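You operate a simulated robot arm through the tools that you are given. There is no shell and no other tool.

The job below is to be done with a simulated two-armed robot. You get a single attempt, and the scene is never put back.

TASK
Tighten the clamps of inserts 2 and 3 to the clamp label's torque.
Fine: set the torque driver's dial while it is on its peg, turn each till it clicks, driver back on the peg; leave the other clamps loose.

Only the result counts: the job must be done as asked and must still hold three seconds after the hand-in. Knocking over, shifting, dropping, spilling or breaking anything else fails it.

THE ROBOT
Two 7-joint arms with three-finger grippers on one trunk that stands fixed in place. Base frame: the origin is at the foot of the trunk, x ahead of it, y to its left, z up. Readings come in m, degrees, newtons and seconds.
The left shoulder is at [0.07, 0.165, 1.238], the right one opposite. With the tool pointing down near the work surface each hand reaches from about 0.36 to 0.88 m from the base axis, measured 20 degrees to its own side. Payload 3.91 kg a hand.
The TCP of each hand is the grasp point between the finger pads, 0.03 m short of the fingertips. In the tool frame z runs along the fingers and y along their closing line. The gripper opens to 0.116 m. The gripper's body begins 0.073 m behind the TCP.
Orientation is that of the tool frame in the base frame, as [roll, pitch, yaw] about the fixed x, y, z axes, in that order (R = Rz(yaw) Ry(pitch) Rx(roll)). With the fingers straight down and closing along the base's y, the tool's x points along the base's -x, its y along +y and its z along -z.

THE INTERFACE
- The arms move only by the tool step_arm. It takes "left_commands", "right_commands" or both (then of equal length, played together; a hand with none holds still); each is a list of rows, each an object of numbers (a shift or turn left out is 0, a gripper value left out holds the last): "dx", "dy", "dz": the shift along the tool's x, y, z in mm; "rx", "ry", "rz": the turn, a rotation vector about the tool's x, y, z in degrees; "jaw": the finger opening in mm, from 0 to 116. In form: [{"dx": .., "dy": .., "dz": .., "rx": .., "ry": .., "rz": .., "jaw": ..}, ...]. A call has 1 to 20 rows; each row shifts and turns the commanded pose from where the row before left it, along the tool's axes as they then stand. Each row takes 0.2 s and may step no farther than 0.05 m and 8.6 degrees from the row before; otherwise, or with a gripper value out of range, the whole call is refused. A pose out of reach is approached as far as the arm can. The call stops where the force on the tool passes 90 N (or 10 N more than at its start, if that is more) or the arm is blocked; 0.2 s more then pass. Each finger travels about 0.153 m/s and halts on what it meets, pressing with about 25 N; the grip force reading is that of the motor and also rises with nothing between the fingers. The clock runs only during rows and for 0.2 s after the last one: add rows that do not move to give the fingers time. The reply holds the time, the measured pose of the TCP, the force on the tool along the base axes, the opening and the grip force, in the units named above and with some noise, with the torque about the TCP (base axes, N m) and any sound that the robot's microphone picked up.
- Cameras (640 x 400 px; columns grow to the right, rows downward): "scene" is now at [0.1408, -0.0065, 1.5675]; the picture's right is [-0.09, -1.00, 0.00], its down [-0.46, 0.04, -0.89] and it looks along [0.88, -0.08, -0.47] (base axes); focal length 323 px, centre (320, 200). "left" rides on the left gripper at [0.075, 0.017, -0.088] in its tool frame; the picture's right is [-0.22, 0.97, 0.00], its down [-0.70, -0.16, -0.70] and it looks along [-0.68, -0.16, 0.71] (tool axes); focal length 247 px, centre (320, 200). "right" rides on the right gripper at [0.052, 0.056, -0.088] in its tool frame; the picture's right is [-0.73, 0.68, 0.00], its down [-0.49, -0.52, -0.70] and it looks along [-0.48, -0.51, 0.71] (tool axes); focal length 247 px, centre (320, 200). There is no depth. A picture from a camera that has moved, and an enlarged one, comes with that camera's place and axes in the base frame and with its lens.
- get_image(camera): a new picture of that camera. No time passes.
- lift_body(by): slides the trunk up (or, below 0, down) by that many m; the arms and the scene camera ride with it, the base frame stays. It gives what a move gives, with no picture.
- turn_head(pan, tilt): turns the head with the scene camera to pan (to the left, within 86 degrees either way) and tilt (down, from -29 to 69), counted from straight ahead of the robot. It gives what a move gives.
- inspect(camera, box): a new picture of the part [left, top, right, bottom] of that camera's present view, enlarged. No time passes.
- finish_job(): hands the job in; it is judged then, once.

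Nothing tells you positions but the pictures and the camera data. Unless the task says otherwise, let go and move clear before handing in.

The tools are called after "Call:" as a command line: name --argument value ..., lists and objects as JSON in quotes. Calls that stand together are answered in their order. step_arm: Moves the arms, as the interface text tells. Its arguments: {"type":"object","properties":{"left_commands":{"type":"array","items":{"type":"object","properties":{"dx":{"type":"number"},"dy":{"type":"number"},"dz":{"type":"number"},"rx":{"type":"number"},"ry":{"type":"number"},"rz":{"type":"number"},"jaw":{"type":"number"}}}},"right_commands":{"type":"array","items":{"type":"object","properties":{"dx":{"type":"number"},"dy":{"type":"number"},"dz":{"type":"number"},"rx":{"type":"number"},"ry":{"type":"number"},"rz":{"type":"number"},"jaw":{"type":"number"}}}}},"required":[]} The other tools are called the same way: lift_body (by) slides the trunk up or down; turn_head (pan, tilt) turns the head that bears the scene camera; get_image (camera) takes a picture; inspect (camera, box) takes an enlarged picture of a part of a camera's view; finish_job () hands the job in.

At the start:

```text
clock: 0.0
left_position: [0.6168, 0.0945, 1.2819]
left_tool_rot: [179.9, 0.0, -180.0]
left_contact_force: [-1.7, 0.1, 0.4]
left_torque: [0.0, -0.04, -0.02]
left_grip_width: 0.1161
left_grip_force: 0.2
right_position: [0.6298, -0.3269, 1.3417]
right_tool_rot: [180.0, 0.1, 180.0]
right_contact_force: [-0.9, 0.2, 0.0]
right_torque: [-0.01, -0.01, -0.04]
right_grip_width: 0.1161
right_grip_force: 0.0
trunk travel left (down, up): [-0.775, 0.065]
head pan, tilt: [-4.9, 27.7]
```

scene: 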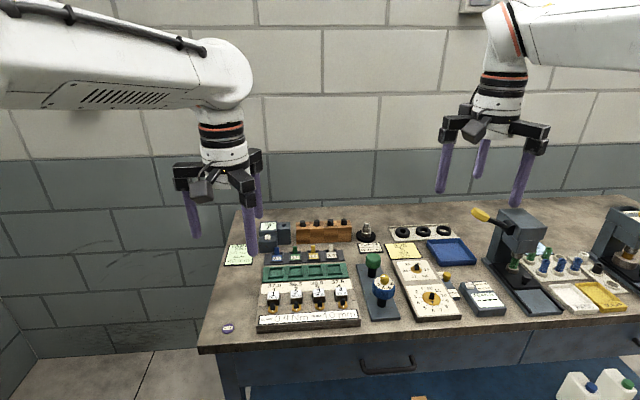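
right: 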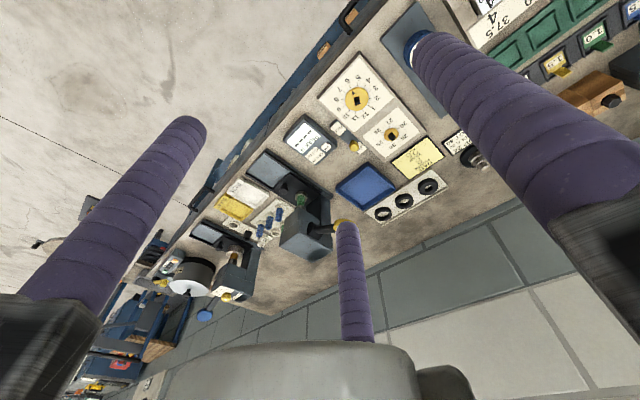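
left: 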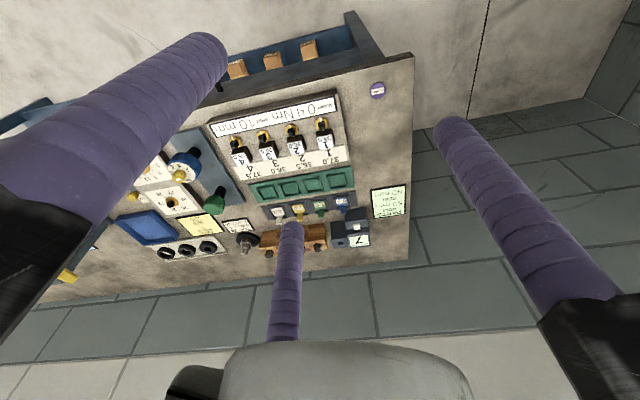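

I see a workbench with a clamp fixture (four inserts), a torque driver station and other instruments. I'll look closer at the labels and the driver before moving.

Call:
inspect --camera "scene" --box '[220, 200, 380, 340]'

Call:
inspect --camera "scene" --box '[340, 220, 520, 330]'

Call:
inspect --camera "left" --box '[180, 70, 420, 220]'

Call:
inspect --camera "left" --box '[110, 120, 270, 260]'

```text
2.86 times, centred on (300, 270) of scene
camera zoom: at [0.1408, -0.0065, 1.5675], right [-0.09, -1.0, 0.0], down [-0.46, 0.04, -0.89], along [0.88, -0.08, -0.47], focal length 922 px, centre (377, 0)
```

zoom: 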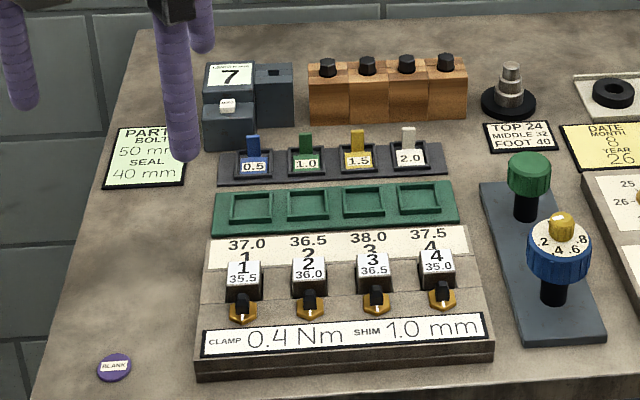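

```text
3.56 times, centred on (430, 275) of scene
camera zoom: at [0.1408, -0.0065, 1.5675], right [-0.09, -1.0, 0.0], down [-0.46, 0.04, -0.89], along [0.88, -0.08, -0.47], focal length 1147 px, centre (-71, -67)
```

zoom: 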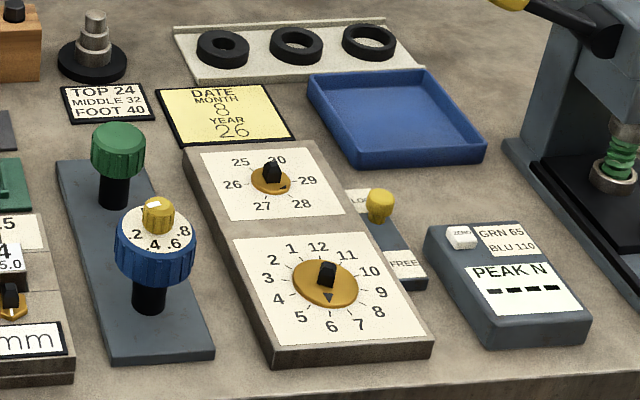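

```text
2.67 times, centred on (300, 145) of left
camera zoom: at [0.5411, 0.1126, 1.3716], right [0.22, 0.97, 0.0], down [0.7, -0.16, 0.7], along [0.68, -0.16, -0.71], focal length 659 px, centre (373, 347)
```

zoom: 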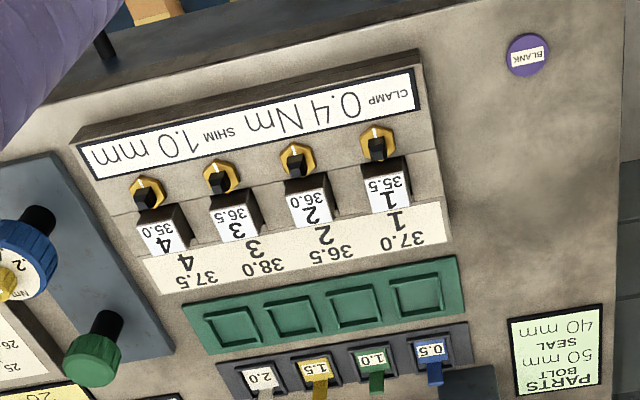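

```text
2.86 times, centred on (190, 190) of left
camera zoom: at [0.5411, 0.1126, 1.3716], right [0.22, 0.97, 0.0], down [0.7, -0.16, 0.7], along [0.68, -0.16, -0.71], focal length 706 px, centre (691, 229)
```

zoom: 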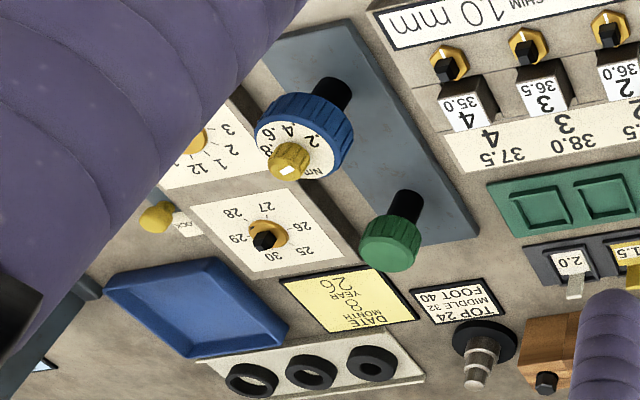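

The bench top sits around z≈0.88. There is a 4-insert fixture labelled "CLAMP 0.4 Nm", and a rack with a green driver and a blue driver whose yellow dial reads .2–.8 Nm. I'll turn the head for a better view before moving.

Call:
turn_head --pan -8 --tilt 42

Call:
get_image --camera "scene"

Call:
inspect --camera "right" --box '[320, 0, 640, 200]'

```text
clock: 0.8
left_position: [0.6167, 0.0953, 1.2819]
left_tool_rot: [-179.9, 0.0, -180.0]
left_contact_force: [0.0, -0.1, 0.6]
left_torque: [0.01, 0.01, -0.02]
left_grip_width: 0.1162
left_grip_force: 0.1
right_position: [0.6315, -0.3277, 1.3426]
right_tool_rot: [-180.0, 0.0, -180.0]
right_contact_force: [-0.2, 0.2, 0.2]
right_torque: [0.02, -0.03, -0.02]
right_grip_width: 0.1162
right_grip_force: 0.0
trunk travel left (down, up): [-0.775, 0.065]
head pan, tilt: [-8.0, 42.0]
```

```text
taken
camera scene: at [0.1326, -0.0104, 1.5457], right [-0.14, -0.99, 0.0], down [-0.66, 0.09, -0.74], along [0.74, -0.1, -0.67], focal length 323 px, centre (320, 200)
```

scene: 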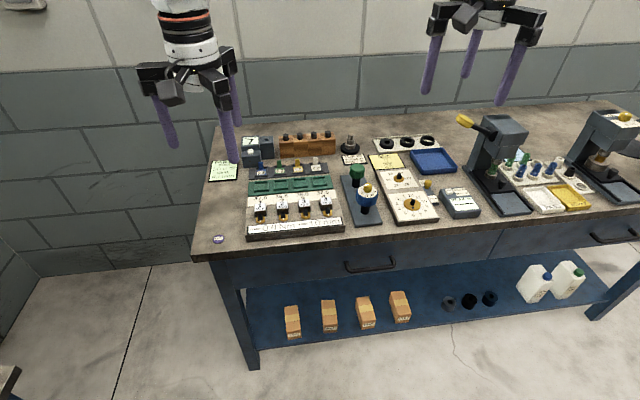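

```text
2.00 times, centred on (480, 100) of right
camera zoom: at [0.5784, -0.2711, 1.4308], right [0.73, 0.68, 0.0], down [0.49, -0.52, 0.7], along [0.48, -0.51, -0.71], focal length 494 px, centre (0, 400)
```

zoom: 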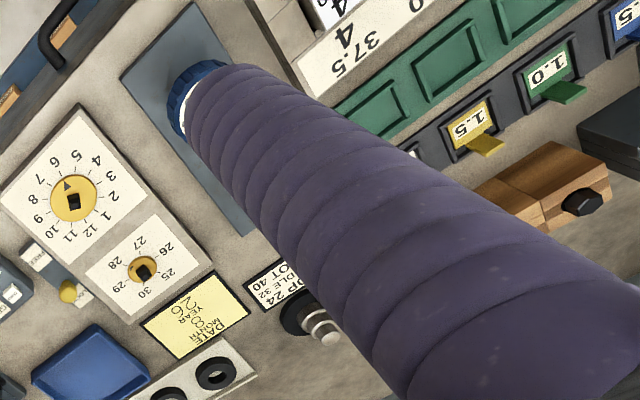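

Let me look closely at the grippers themselves and at the drivers and clamps.

Call:
inspect --camera "scene" --box '[120, 20, 280, 180]'

Call:
inspect --camera "scene" --box '[330, 150, 400, 230]'

Call:
inspect --camera "scene" --box '[240, 165, 350, 240]'

```text
2.50 times, centred on (200, 100) of scene
camera zoom: at [0.1326, -0.0104, 1.5457], right [-0.14, -0.99, 0.0], down [-0.66, 0.09, -0.74], along [0.74, -0.1, -0.67], focal length 807 px, centre (620, 450)
```

zoom: 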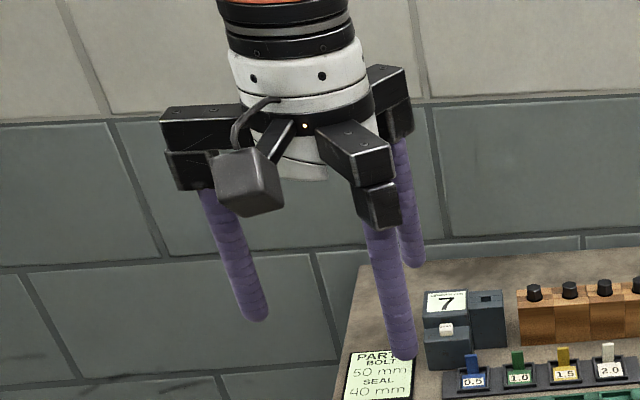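

```text
5.00 times, centred on (365, 190) of scene
camera zoom: at [0.1326, -0.0104, 1.5457], right [-0.14, -0.99, 0.0], down [-0.66, 0.09, -0.74], along [0.74, -0.1, -0.67], focal length 1614 px, centre (95, 250)
```

zoom: 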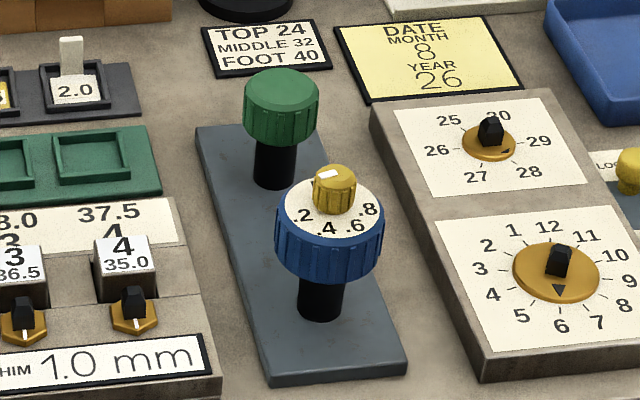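

```text
5.33 times, centred on (295, 202) of scene
camera zoom: at [0.1326, -0.0104, 1.5457], right [-0.14, -0.99, 0.0], down [-0.66, 0.09, -0.74], along [0.74, -0.1, -0.67], focal length 1721 px, centre (453, 187)
```

zoom: 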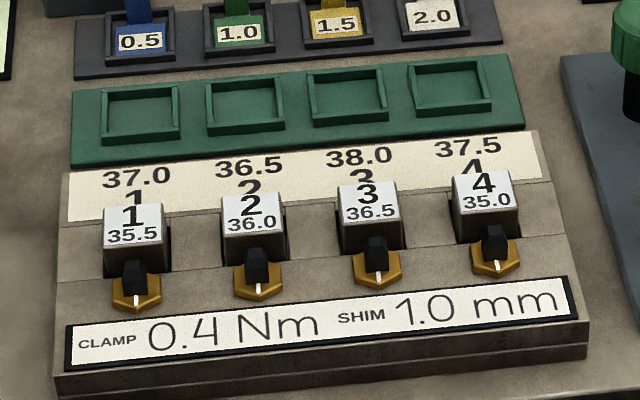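

The grippers look like three purple fingers around the TCP, rather than two. I'll close the left hand partly in free air to see how the fingers really move.

Call:
step_arm --left_commands '[{"jaw": 40}, {}, {}, {}]'

Call:
inspect --camera "scene" --box '[120, 20, 280, 180]'

Call:
get_image --camera "left"

```text
clock: 1.8
left_position: [0.616, 0.0951, 1.2831]
left_tool_rot: [179.9, -0.1, 180.0]
left_contact_force: [0.0, 0.2, 0.7]
left_torque: [0.0, -0.02, 0.04]
left_grip_width: 0.0401
left_grip_force: 0.0
right_position: [0.6308, -0.3265, 1.342]
right_tool_rot: [180.0, 0.0, 180.0]
right_contact_force: [0.7, 0.1, -0.3]
right_torque: [-0.02, 0.01, 0.01]
right_grip_width: 0.1157
right_grip_force: 0.1
trunk travel left (down, up): [-0.775, 0.065]
head pan, tilt: [-8.0, 42.0]
```

```text
2.50 times, centred on (200, 100) of scene
camera zoom: at [0.1326, -0.0104, 1.5456], right [-0.14, -0.99, 0.0], down [-0.66, 0.09, -0.74], along [0.74, -0.1, -0.67], focal length 807 px, centre (620, 450)
```

zoom: 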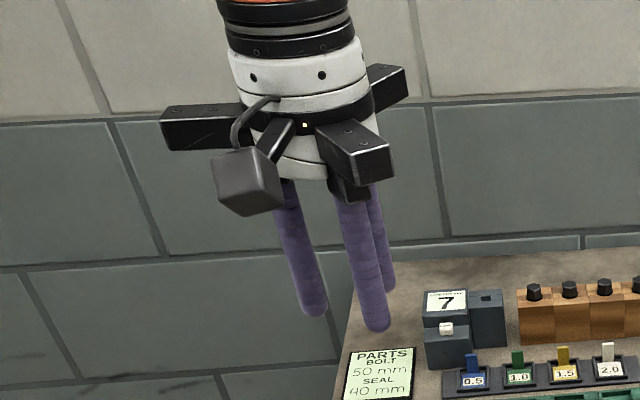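

```text
taken
camera left: at [0.5411, 0.1126, 1.3716], right [0.22, 0.97, 0.0], down [0.7, -0.16, 0.7], along [0.68, -0.16, -0.71], focal length 247 px, centre (320, 200)
```

left: 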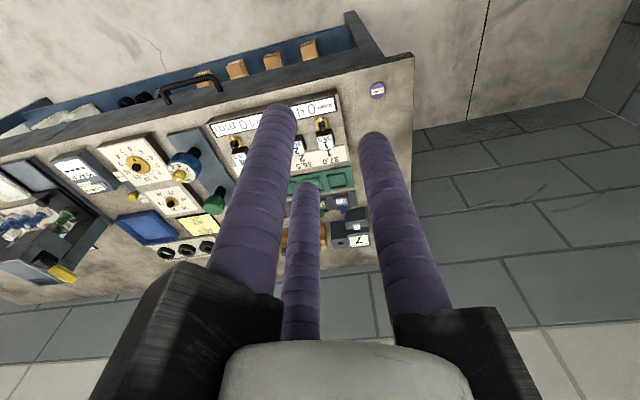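

It's a concentric three-finger gripper, with fingers at tool +y and at two points on the -y side. Next I'll lower the left hand as an observer camera over the fixture and driver rack.

Call:
step_arm --left_commands '[{"dy": -20, "dz": 45, "jaw": 116}, {"dy": -20, "dz": 45}, {"dy": -20, "dz": 45}, {"dx": 16, "dz": 30}, {}]'

Call:
get_image --camera "left"

Call:
get_image --camera "scene"

```text
clock: 3.0
left_position: [0.6009, 0.0366, 1.1177]
left_tool_rot: [-180.0, 0.1, -180.0]
left_contact_force: [0.5, -0.1, 0.5]
left_torque: [0.01, -0.04, 0.01]
left_grip_width: 0.116
left_grip_force: 0.1
right_position: [0.631, -0.3272, 1.3414]
right_tool_rot: [-179.9, 0.0, -180.0]
right_contact_force: [-0.5, 1.3, -0.1]
right_torque: [0.0, 0.01, -0.01]
right_grip_width: 0.1163
right_grip_force: 0.0
trunk travel left (down, up): [-0.775, 0.065]
head pan, tilt: [-8.0, 42.0]
```

```text
taken
camera left: at [0.525, 0.0529, 1.2066], right [0.22, 0.97, 0.0], down [0.7, -0.16, 0.7], along [0.68, -0.16, -0.71], focal length 247 px, centre (320, 200)
```

left: 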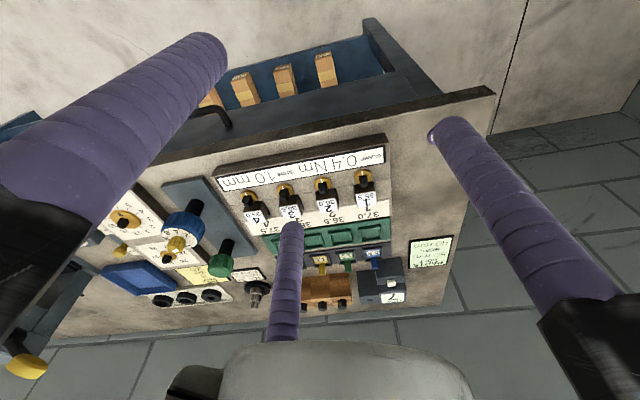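

```text
taken
camera scene: at [0.1324, -0.0101, 1.5456], right [-0.14, -0.99, 0.0], down [-0.66, 0.09, -0.74], along [0.74, -0.1, -0.67], focal length 323 px, centre (320, 200)
```

scene: 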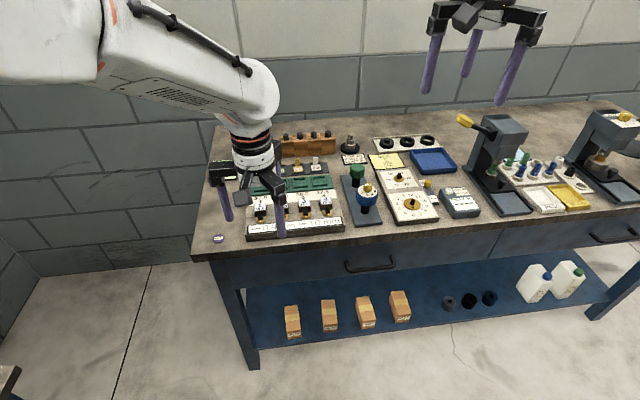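

Call:
inspect --camera "left" --box '[200, 130, 400, 255]'

Call:
inspect --camera "left" --box '[130, 170, 260, 290]'

```text
3.20 times, centred on (300, 192) of left
camera zoom: at [0.525, 0.0529, 1.2066], right [0.22, 0.97, 0.0], down [0.7, -0.16, 0.7], along [0.68, -0.16, -0.71], focal length 790 px, centre (384, 224)
```

zoom: 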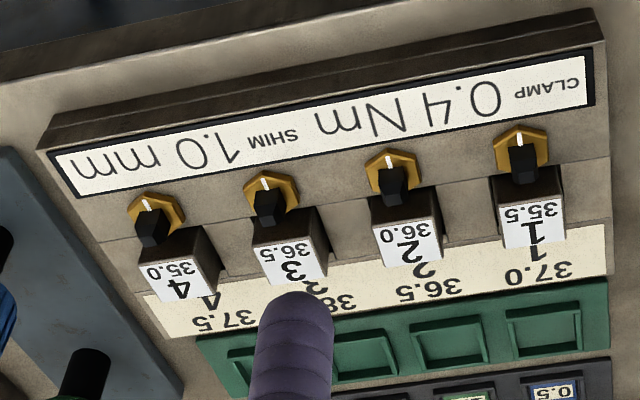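

```text
3.33 times, centred on (195, 230) of left
camera zoom: at [0.525, 0.0529, 1.2066], right [0.22, 0.97, 0.0], down [0.7, -0.16, 0.7], along [0.68, -0.16, -0.71], focal length 823 px, centre (737, 100)
```

zoom: 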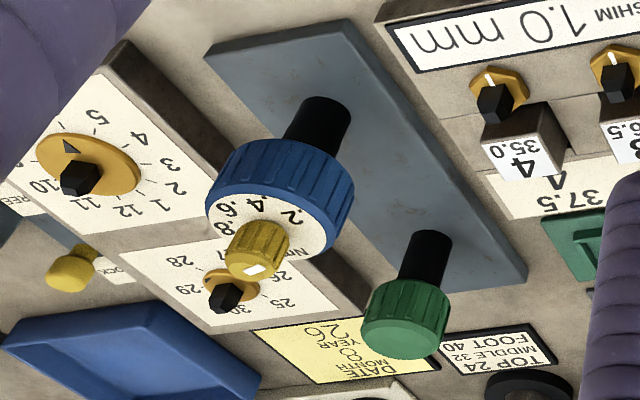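

From triangulation: blue driver knob top ≈ (0.779, -0.227, 0.996), clamp posts at x≈0.754 with insert 2 at y≈0.003 and insert 3 at y≈-0.056, post tops z≈0.952. I'll bring the right hand nearer so its camera can read the dial, and pull the left hand away a bit.

Call:
step_arm --right_commands '[{"dx": -15, "dy": 20.7, "dz": 33.9}, {"dx": -15, "dy": 20.7, "dz": 33.9}, {"dx": -15, "dy": 20.7, "dz": 33.9}, {"dx": -15, "dy": 20.7, "dz": 33.9}, {"dx": -15, "dy": 20.7, "dz": 33.9}, {"dx": -15, "dy": 20.7, "dz": 33.9}, {"dx": -15, "dy": 20.7, "dz": 33.9}, {}]' --left_commands '[{"dy": 30}, {"dy": 30}, {"dy": 30}, {}, {}, {}, {}, {}]'

Call:
get_image --camera "right"

Call:
get_image --camera "scene"

Call:
get_image --camera "left"

```text
clock: 4.8
left_position: [0.599, 0.1247, 1.1175]
left_tool_rot: [-180.0, 0.1, 179.9]
left_contact_force: [-0.3, -0.2, 0.8]
left_torque: [0.05, -0.02, 0.01]
left_grip_width: 0.1158
left_grip_force: 0.0
right_position: [0.7341, -0.1826, 1.1032]
right_tool_rot: [179.9, 0.2, 179.9]
right_contact_force: [0.3, 0.0, -0.7]
right_torque: [0.03, -0.03, 0.01]
right_grip_width: 0.1159
right_grip_force: 0.1
trunk travel left (down, up): [-0.775, 0.065]
head pan, tilt: [-8.0, 42.0]
```

```text
taken
camera right: at [0.6832, -0.1264, 1.1927], right [0.73, 0.68, 0.0], down [0.49, -0.52, 0.7], along [0.48, -0.51, -0.71], focal length 247 px, centre (320, 200)
```

right: 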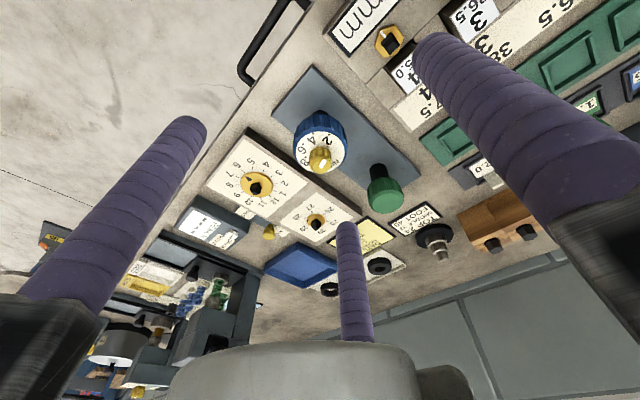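

```text
taken
camera scene: at [0.1316, -0.0111, 1.5457], right [-0.14, -0.99, 0.0], down [-0.66, 0.09, -0.74], along [0.74, -0.1, -0.67], focal length 323 px, centre (320, 200)
```

scene: 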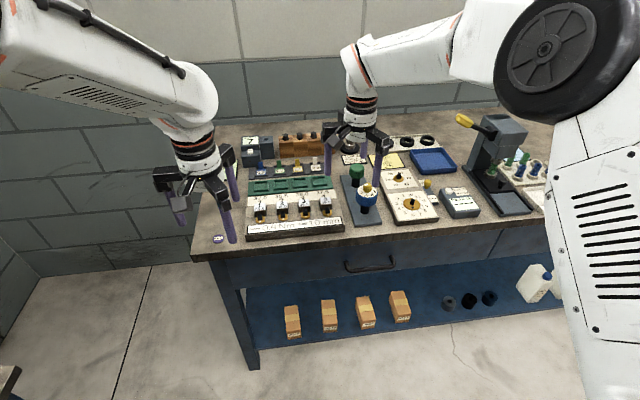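

```text
taken
camera left: at [0.5236, 0.142, 1.2069], right [0.22, 0.97, 0.0], down [0.7, -0.16, 0.7], along [0.68, -0.16, -0.71], focal length 247 px, centre (320, 200)
```

left: 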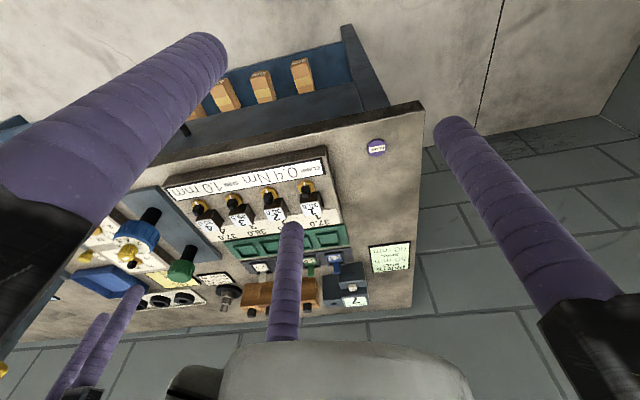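

Call:
inspect --camera "right" --box '[280, 100, 360, 180]'

Call:
inspect --camera "right" --box '[270, 60, 430, 220]'

```text
5.00 times, centred on (320, 140) of right
camera zoom: at [0.6832, -0.1264, 1.1927], right [0.73, 0.68, 0.0], down [0.49, -0.52, 0.7], along [0.48, -0.51, -0.71], focal length 1235 px, centre (320, 500)
```

zoom: 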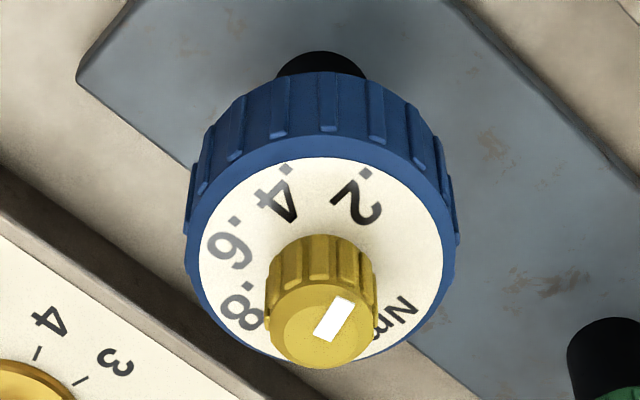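

```text
2.50 times, centred on (350, 140) of right
camera zoom: at [0.6832, -0.1264, 1.1927], right [0.73, 0.68, 0.0], down [0.49, -0.52, 0.7], along [0.48, -0.51, -0.71], focal length 617 px, centre (245, 350)
```

zoom: 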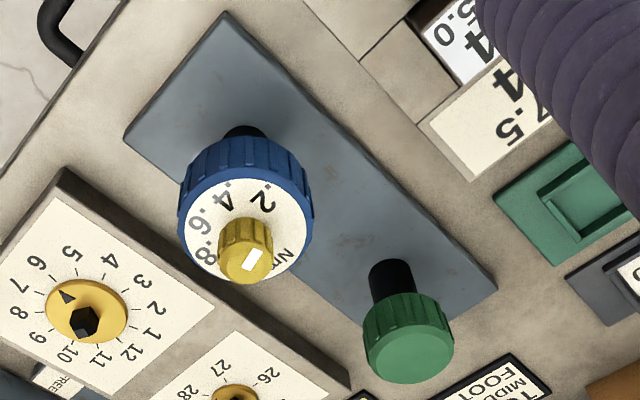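

The dial face now reads clearly: the white mark points at .2, and .4 lies about 50° further, counter-clockwise seen from above. I'll place the right hand right over the driver and check its alignment.

Call:
step_arm --right_commands '[{"dx": -23, "dy": -24}, {"dx": -23, "dy": -24}, {}, {}]'

Call:
get_image --camera "right"

Call:
inspect --camera "left" --box '[90, 190, 250, 310]'

Call:
inspect --camera "scene" --box '[310, 100, 430, 240]'

```text
clock: 5.8
left_position: [0.5997, 0.1247, 1.1166]
left_tool_rot: [-180.0, 0.1, -180.0]
left_contact_force: [-0.3, 0.2, -0.6]
left_torque: [-0.01, 0.0, 0.03]
left_grip_width: 0.116
left_grip_force: 0.1
right_position: [0.783, -0.2306, 1.1041]
right_tool_rot: [-180.0, 0.0, 179.9]
right_contact_force: [0.7, 0.3, -0.1]
right_torque: [0.02, 0.02, 0.0]
right_grip_width: 0.1158
right_grip_force: 0.1
trunk travel left (down, up): [-0.775, 0.065]
head pan, tilt: [-8.0, 42.0]
```

```text
taken
camera right: at [0.7299, -0.1746, 1.193], right [0.73, 0.68, 0.0], down [0.49, -0.52, 0.7], along [0.48, -0.51, -0.71], focal length 247 px, centre (320, 200)
```

right: 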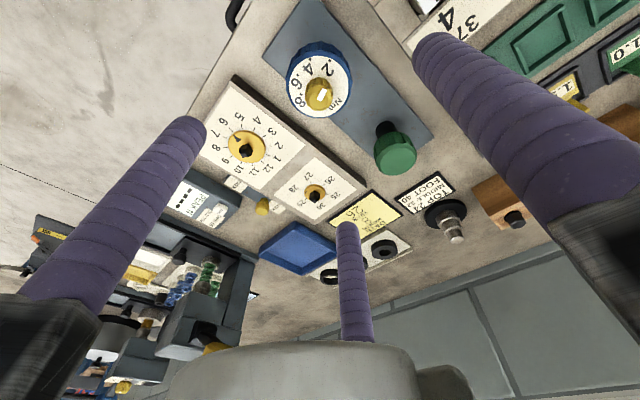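

```text
3.33 times, centred on (170, 250) of left
camera zoom: at [0.5246, 0.1425, 1.2063], right [0.22, 0.97, 0.0], down [0.7, -0.16, 0.7], along [0.68, -0.16, -0.71], focal length 823 px, centre (820, 33)
```

zoom: 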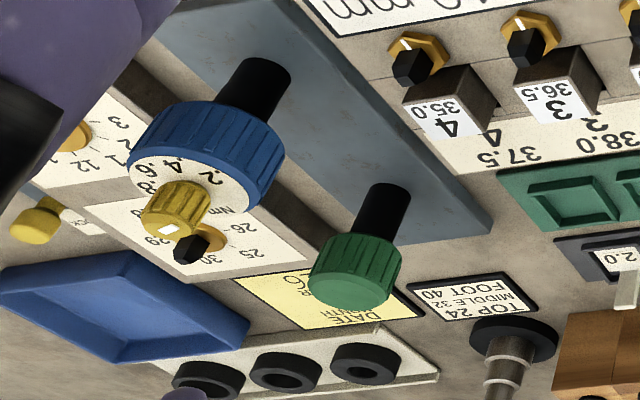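

```text
2.86 times, centred on (370, 170) of scene
camera zoom: at [0.133, -0.0106, 1.5455], right [-0.14, -0.99, 0.0], down [-0.66, 0.09, -0.74], along [0.74, -0.1, -0.67], focal length 922 px, centre (177, 286)
```

zoom: 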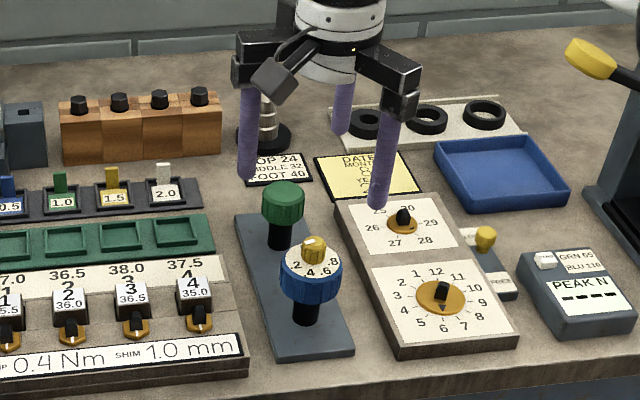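

Call:
inspect --camera "right" --box '[270, 40, 370, 130]'

Call:
inspect --camera "right" --box '[220, 0, 460, 180]'

```text
4.44 times, centred on (320, 85) of right
camera zoom: at [0.7299, -0.1746, 1.193], right [0.73, 0.68, 0.0], down [0.49, -0.52, 0.7], along [0.48, -0.51, -0.71], focal length 1098 px, centre (320, 711)
```

zoom: 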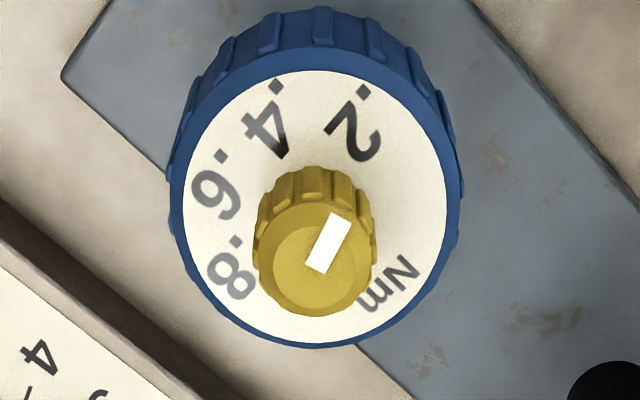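

```text
2.22 times, centred on (340, 90) of right
camera zoom: at [0.7299, -0.1746, 1.193], right [0.73, 0.68, 0.0], down [0.49, -0.52, 0.7], along [0.48, -0.51, -0.71], focal length 549 px, centre (276, 444)
```

zoom: 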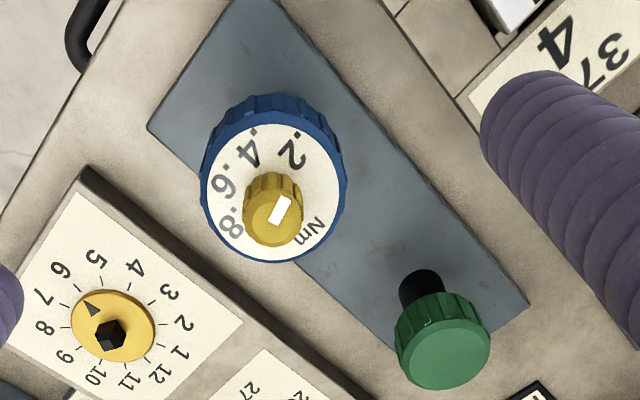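

Refining with the exact camera axes, the knob top sits at about (0.785, -0.234, 0.990) and the clamp post tops at (0.776, 0.001 / -0.060, 0.929). I'll lower the right hand to just above the knob with partly closed fingers and check the alignment again.

Call:
step_arm --right_commands '[{"dx": -3, "dy": -4, "dz": 20, "jaw": 60}, {"dz": 20}, {"dz": 20}, {}, {}]'

Call:
get_image --camera "right"

Call:
inspect --camera "left" --box '[60, 170, 260, 310]'

Call:
inspect --camera "scene" --box '[310, 100, 430, 240]'

```text
clock: 7.0
left_position: [0.5997, 0.124, 1.1166]
left_tool_rot: [179.9, -0.1, -179.9]
left_contact_force: [-0.2, -1.1, -1.0]
left_torque: [0.03, 0.0, -0.02]
left_grip_width: 0.1158
left_grip_force: 0.1
right_position: [0.7848, -0.2354, 1.0457]
right_tool_rot: [-180.0, 0.0, 179.9]
right_contact_force: [-0.6, -0.4, -0.1]
right_torque: [-0.03, 0.0, 0.01]
right_grip_width: 0.0602
right_grip_force: 0.1
trunk travel left (down, up): [-0.775, 0.065]
head pan, tilt: [-8.0, 42.0]
```

```text
taken
camera right: at [0.7326, -0.1786, 1.1341], right [0.73, 0.68, 0.0], down [0.49, -0.52, 0.7], along [0.48, -0.51, -0.71], focal length 247 px, centre (320, 200)
```

right: 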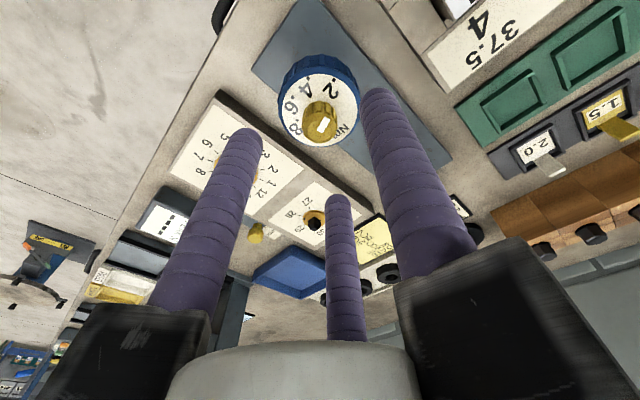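

```text
2.86 times, centred on (160, 240) of left
camera zoom: at [0.5244, 0.1427, 1.2064], right [0.22, 0.97, 0.0], down [0.7, -0.16, 0.7], along [0.68, -0.16, -0.71], focal length 706 px, centre (777, 86)
```

zoom: 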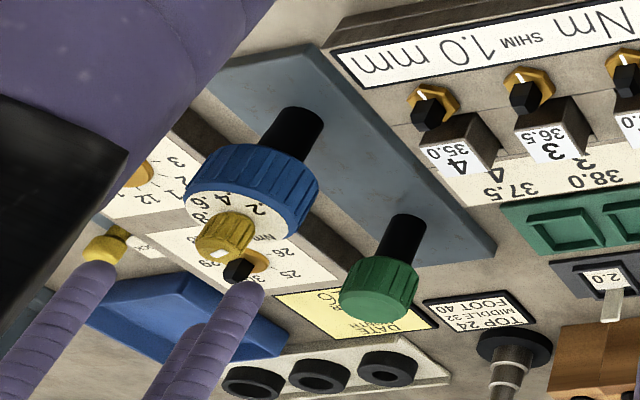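

```text
2.86 times, centred on (370, 170) of scene
camera zoom: at [0.1327, -0.0103, 1.5456], right [-0.14, -0.99, 0.0], down [-0.66, 0.09, -0.74], along [0.74, -0.1, -0.67], focal length 922 px, centre (177, 286)
```

zoom: 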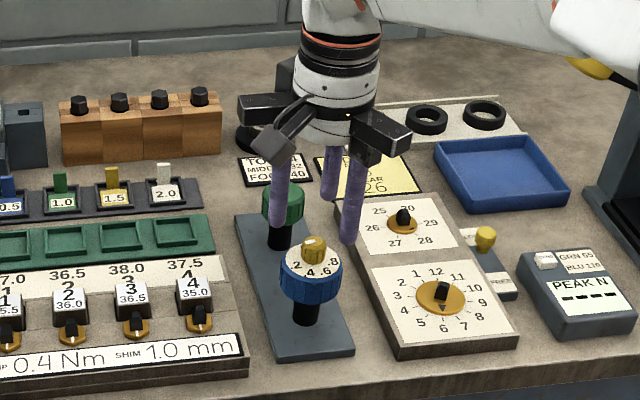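

Call:
inspect --camera "right" --box '[270, 70, 370, 160]'

```text
4.44 times, centred on (320, 115) of right
camera zoom: at [0.7326, -0.1786, 1.1341], right [0.73, 0.68, 0.0], down [0.49, -0.52, 0.7], along [0.48, -0.51, -0.71], focal length 1098 px, centre (320, 578)
```

zoom: 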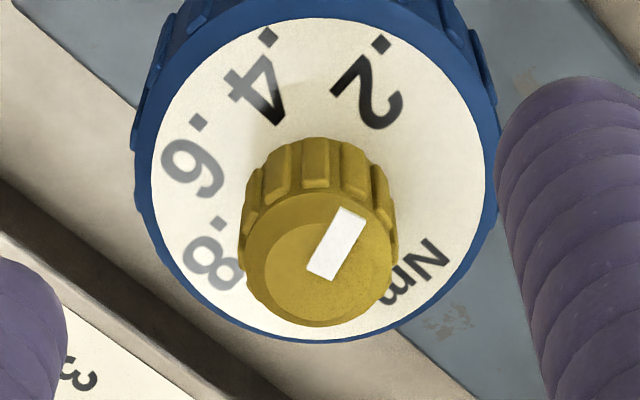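

The right hand is aligned with the knob within about 1 mm. The mark is at about 105° (.2) and .4 is at about 155°, so I need 50° counter-clockwise from above. I'll descend and close on the yellow knob only.

Call:
step_arm --right_commands '[{"dz": 20}, {"dz": 20.5}, {}, {"jaw": 35}, {}]'

Call:
get_image --camera "right"

Call:
inspect --camera "scene" --box '[320, 120, 420, 230]'

Call:
inspect --camera "left" --box '[60, 180, 220, 300]'

```text
clock: 8.2
left_position: [0.6013, 0.1244, 1.1167]
left_tool_rot: [-180.0, 0.0, 179.9]
left_contact_force: [-0.1, 0.0, 0.6]
left_torque: [0.0, -0.01, -0.03]
left_grip_width: 0.1161
left_grip_force: 0.0
right_position: [0.7839, -0.2349, 1.0035]
right_tool_rot: [-180.0, -0.1, 179.8]
right_contact_force: [0.3, -0.7, 0.3]
right_torque: [0.01, -0.01, -0.01]
right_grip_width: 0.035
right_grip_force: 0.0
trunk travel left (down, up): [-0.775, 0.065]
head pan, tilt: [-8.0, 42.0]
```

```text
taken
camera right: at [0.7325, -0.1789, 1.0921], right [0.73, 0.68, 0.0], down [0.49, -0.52, 0.7], along [0.48, -0.51, -0.71], focal length 247 px, centre (320, 200)
```

right: 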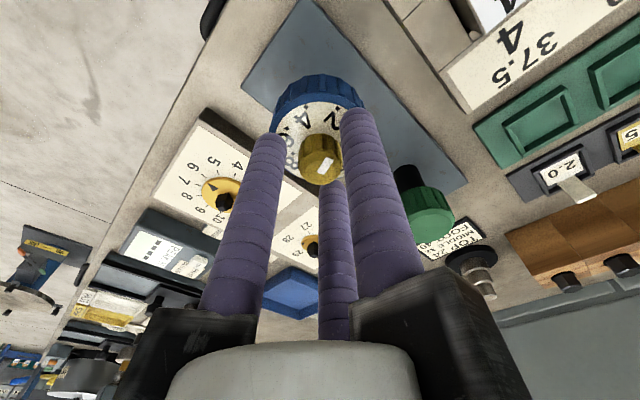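

```text
3.64 times, centred on (370, 175) of scene
camera zoom: at [0.1329, -0.0105, 1.5456], right [-0.14, -0.99, 0.0], down [-0.66, 0.09, -0.74], along [0.74, -0.1, -0.67], focal length 1174 px, centre (138, 291)
```

zoom: 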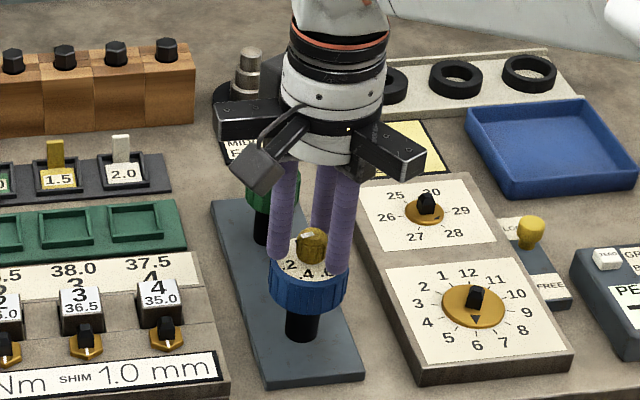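

```text
3.33 times, centred on (140, 240) of left
camera zoom: at [0.5246, 0.1425, 1.2064], right [0.22, 0.97, 0.0], down [0.7, -0.16, 0.7], along [0.68, -0.16, -0.71], focal length 823 px, centre (920, 67)
```

zoom: 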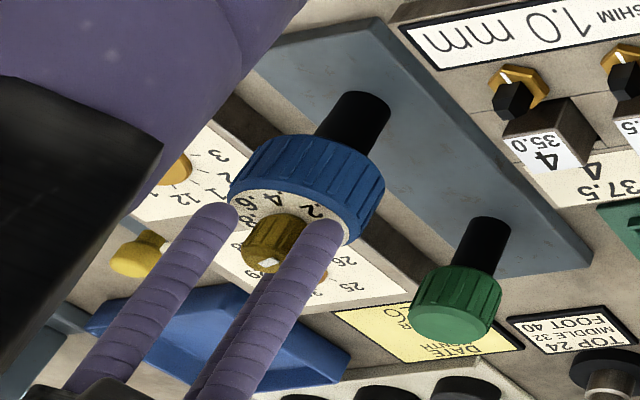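

Call:
inspect --camera "right" --box '[250, 60, 390, 200]'

```text
2.86 times, centred on (320, 130) of right
camera zoom: at [0.7325, -0.1789, 1.0921], right [0.73, 0.68, 0.0], down [0.49, -0.52, 0.7], along [0.48, -0.51, -0.71], focal length 706 px, centre (320, 400)
```

zoom: 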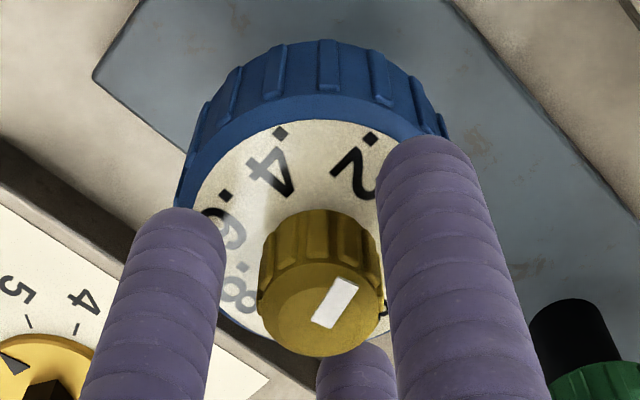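

The fingers surround the knob cleanly, so I'll close on it.

Call:
step_arm --right_commands '[{"jaw": 28}, {"jaw": 22}, {"jaw": 16}, {"jaw": 12}, {}, {}]'

Call:
inspect --camera "right" --box '[250, 60, 390, 200]'

```text
clock: 9.6
left_position: [0.6004, 0.1254, 1.117]
left_tool_rot: [179.9, -0.1, -180.0]
left_contact_force: [-0.4, 0.1, 0.4]
left_torque: [0.0, -0.03, 0.04]
left_grip_width: 0.1159
left_grip_force: 0.1
right_position: [0.7845, -0.2349, 1.0033]
right_tool_rot: [-179.9, 0.0, -179.9]
right_contact_force: [0.6, -1.3, -0.8]
right_torque: [-0.03, -0.02, 0.01]
right_grip_width: 0.02
right_grip_force: 25.1
trunk travel left (down, up): [-0.775, 0.065]
head pan, tilt: [-8.0, 42.0]
```

```text
2.86 times, centred on (320, 130) of right
camera zoom: at [0.7324, -0.1788, 1.0923], right [0.73, 0.68, 0.0], down [0.49, -0.52, 0.7], along [0.48, -0.51, -0.71], focal length 706 px, centre (320, 400)
```

zoom: 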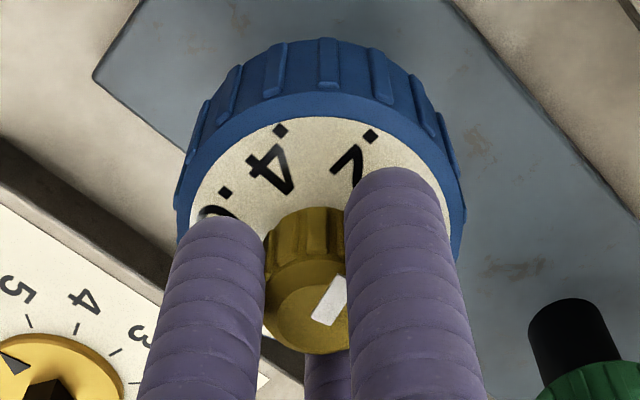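

The knob is gripped (20 mm, 25 N, no side load). Now I turn it counter-clockwise from above in small steps, first a short test.

Call:
step_arm --right_commands '[{"rz": -8.3}, {"rz": -8.3}, {}]'

Call:
inspect --camera "right" --box '[250, 60, 390, 200]'

```text
clock: 10.4
left_position: [0.5998, 0.125, 1.1163]
left_tool_rot: [179.9, 0.0, -180.0]
left_contact_force: [-0.6, 0.4, 0.2]
left_torque: [0.0, -0.01, 0.02]
left_grip_width: 0.1158
left_grip_force: 0.0
right_position: [0.7852, -0.2351, 1.0037]
right_tool_rot: [-180.0, 0.1, -163.3]
right_contact_force: [0.4, -1.9, -0.1]
right_torque: [-0.09, 0.04, 0.04]
right_grip_width: 0.0198
right_grip_force: 24.8
trunk travel left (down, up): [-0.775, 0.065]
head pan, tilt: [-8.0, 42.0]
```

```text
2.86 times, centred on (320, 130) of right
camera zoom: at [0.7186, -0.1962, 1.0924], right [0.51, 0.86, 0.0], down [0.62, -0.36, 0.7], along [0.6, -0.35, -0.71], focal length 706 px, centre (320, 400)
```

zoom: 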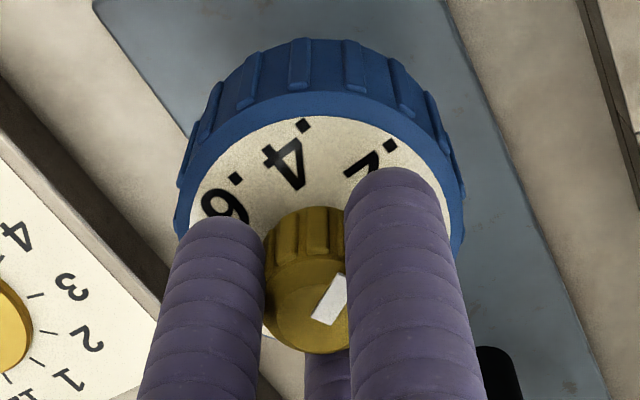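

The knob turns with the fingers while the dial face stays put. I'll continue to about 50° in total.

Call:
step_arm --right_commands '[{"rz": -8.3}, {"rz": -8.3}, {"rz": -8.3}, {"rz": -8.3}, {}]'

Call:
inspect --camera "right" --box '[250, 60, 390, 200]'

Call:
inspect --camera "scene" --box '[320, 120, 420, 230]'

```text
clock: 11.6
left_position: [0.5996, 0.1259, 1.116]
left_tool_rot: [179.9, 0.0, -179.9]
left_contact_force: [0.3, 0.3, 0.0]
left_torque: [0.0, 0.02, 0.01]
left_grip_width: 0.1159
left_grip_force: 0.1
right_position: [0.7849, -0.2339, 1.004]
right_tool_rot: [180.0, -0.1, -130.1]
right_contact_force: [0.7, -0.1, 0.0]
right_torque: [-0.06, -0.04, 0.04]
right_grip_width: 0.0202
right_grip_force: 24.9
trunk travel left (down, up): [-0.775, 0.065]
head pan, tilt: [-8.0, 42.0]
```

```text
2.86 times, centred on (320, 130) of right
camera zoom: at [0.7087, -0.2381, 1.0929], right [-0.05, 1.0, 0.0], down [0.71, 0.03, 0.7], along [0.7, 0.03, -0.71], focal length 706 px, centre (320, 400)
```

zoom: 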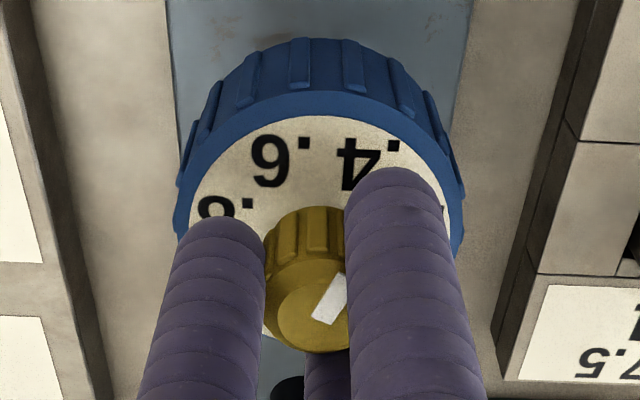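

```text
3.64 times, centred on (370, 175) of scene
camera zoom: at [0.133, -0.0103, 1.5456], right [-0.14, -0.99, 0.0], down [-0.66, 0.09, -0.74], along [0.74, -0.1, -0.67], focal length 1174 px, centre (138, 291)
```

zoom: 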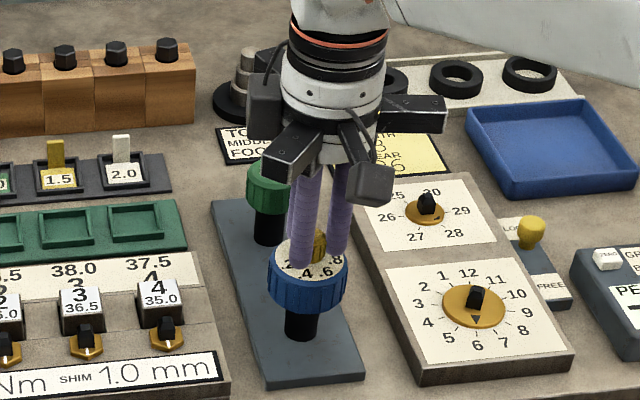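

The mark now points to .4. I'll open the fingers, rise, and verify the dial.

Call:
step_arm --right_commands '[{"jaw": 24}, {"jaw": 40}, {}, {"dz": -20}, {"dz": -25}, {"dz": -25, "jaw": 100}, {}, {}]'

Call:
get_image --camera "right"

Call:
inspect --camera "right" --box '[270, 50, 370, 140]'

```text
clock: 13.4
left_position: [0.599, 0.1256, 1.1167]
left_tool_rot: [-180.0, 0.0, -179.9]
left_contact_force: [-0.7, -0.1, 0.7]
left_torque: [0.0, -0.01, 0.01]
left_grip_width: 0.1159
left_grip_force: 0.0
right_position: [0.7841, -0.2349, 1.0741]
right_tool_rot: [180.0, 0.0, -130.4]
right_contact_force: [0.3, -0.3, 1.3]
right_torque: [0.0, 0.02, 0.02]
right_grip_width: 0.1
right_grip_force: 0.1
trunk travel left (down, up): [-0.775, 0.065]
head pan, tilt: [-8.0, 42.0]
```

```text
taken
camera right: at [0.7075, -0.2385, 1.1624], right [-0.05, 1.0, 0.0], down [0.71, 0.03, 0.7], along [0.7, 0.03, -0.71], focal length 247 px, centre (320, 200)
```

right: 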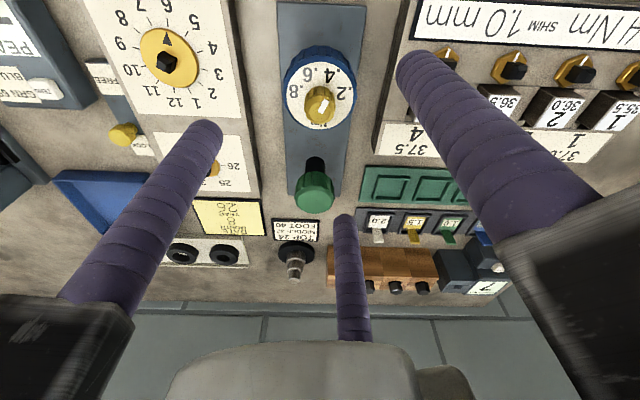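

```text
4.44 times, centred on (320, 95) of right
camera zoom: at [0.7075, -0.2385, 1.1624], right [-0.05, 1.0, 0.0], down [0.71, 0.03, 0.7], along [0.7, 0.03, -0.71], focal length 1098 px, centre (320, 667)
```

zoom: 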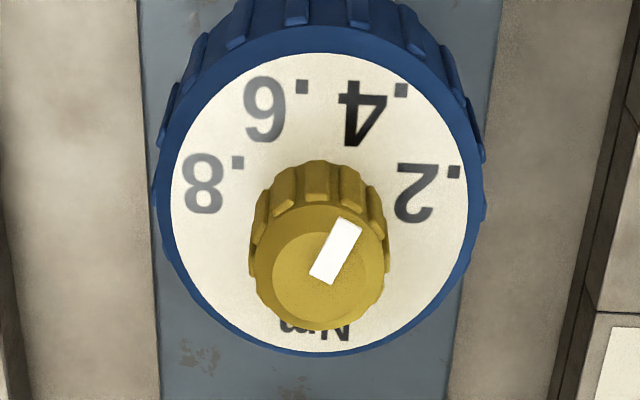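

The dial mark sits at ≈154.5° against the .4 label at ≈155°, so it's set to 0.4 Nm. Now I'll go down around the blue handle and grip it.

Call:
step_arm --right_commands '[{"dz": 27.3}, {"dz": 27.3}, {"dz": 27.3}, {"dz": 27}, {}]'

Call:
inspect --camera "scene" --box '[320, 120, 420, 230]'

Call:
inspect --camera "left" --box '[60, 180, 220, 300]'

Call:
get_image --camera "right"

```text
clock: 14.6
left_position: [0.5992, 0.1259, 1.1167]
left_tool_rot: [179.9, 0.0, -179.9]
left_contact_force: [-0.4, 0.2, 0.3]
left_torque: [0.01, -0.01, -0.03]
left_grip_width: 0.1161
left_grip_force: 0.1
right_position: [0.7838, -0.2351, 0.9647]
right_tool_rot: [-179.9, -0.1, -130.3]
right_contact_force: [-0.3, -0.5, 0.1]
right_torque: [-0.01, 0.02, 0.01]
right_grip_width: 0.1001
right_grip_force: 0.0
trunk travel left (down, up): [-0.775, 0.065]
head pan, tilt: [-8.0, 42.0]
```

```text
3.64 times, centred on (370, 175) of scene
camera zoom: at [0.1322, -0.0101, 1.5456], right [-0.14, -0.99, 0.0], down [-0.66, 0.09, -0.74], along [0.74, -0.1, -0.67], focal length 1174 px, centre (138, 291)
```

zoom: 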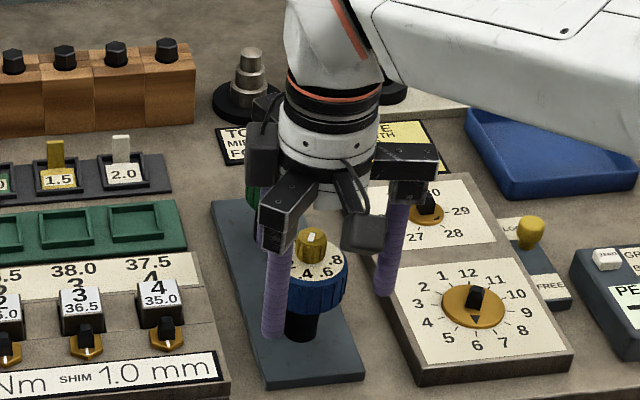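

```text
3.33 times, centred on (140, 240) of left
camera zoom: at [0.524, 0.1428, 1.2066], right [0.22, 0.97, 0.0], down [0.7, -0.16, 0.7], along [0.68, -0.16, -0.71], focal length 823 px, centre (920, 67)
```

zoom: 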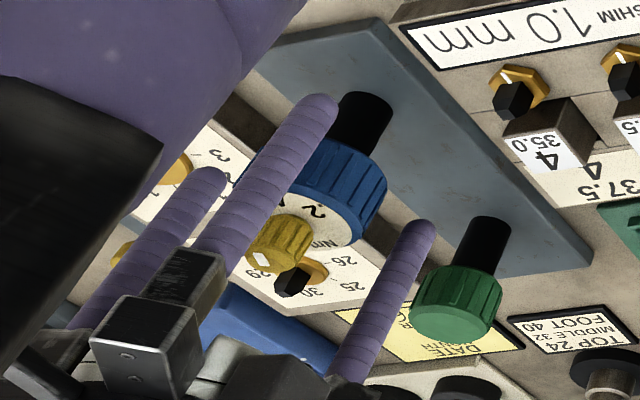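

```text
taken
camera right: at [0.7072, -0.2389, 1.0542], right [-0.05, 1.0, 0.0], down [0.71, 0.03, 0.7], along [0.7, 0.03, -0.71], focal length 247 px, centre (320, 200)
```

right: 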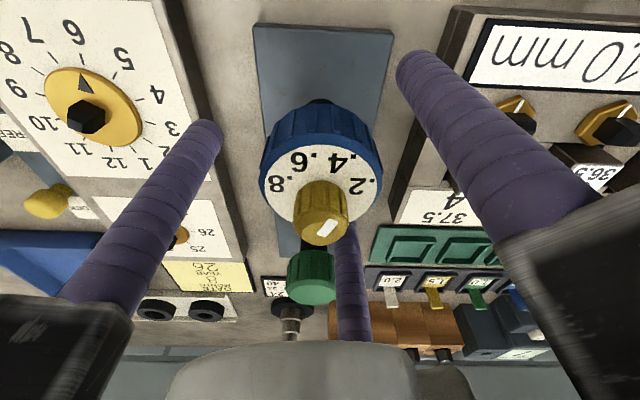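

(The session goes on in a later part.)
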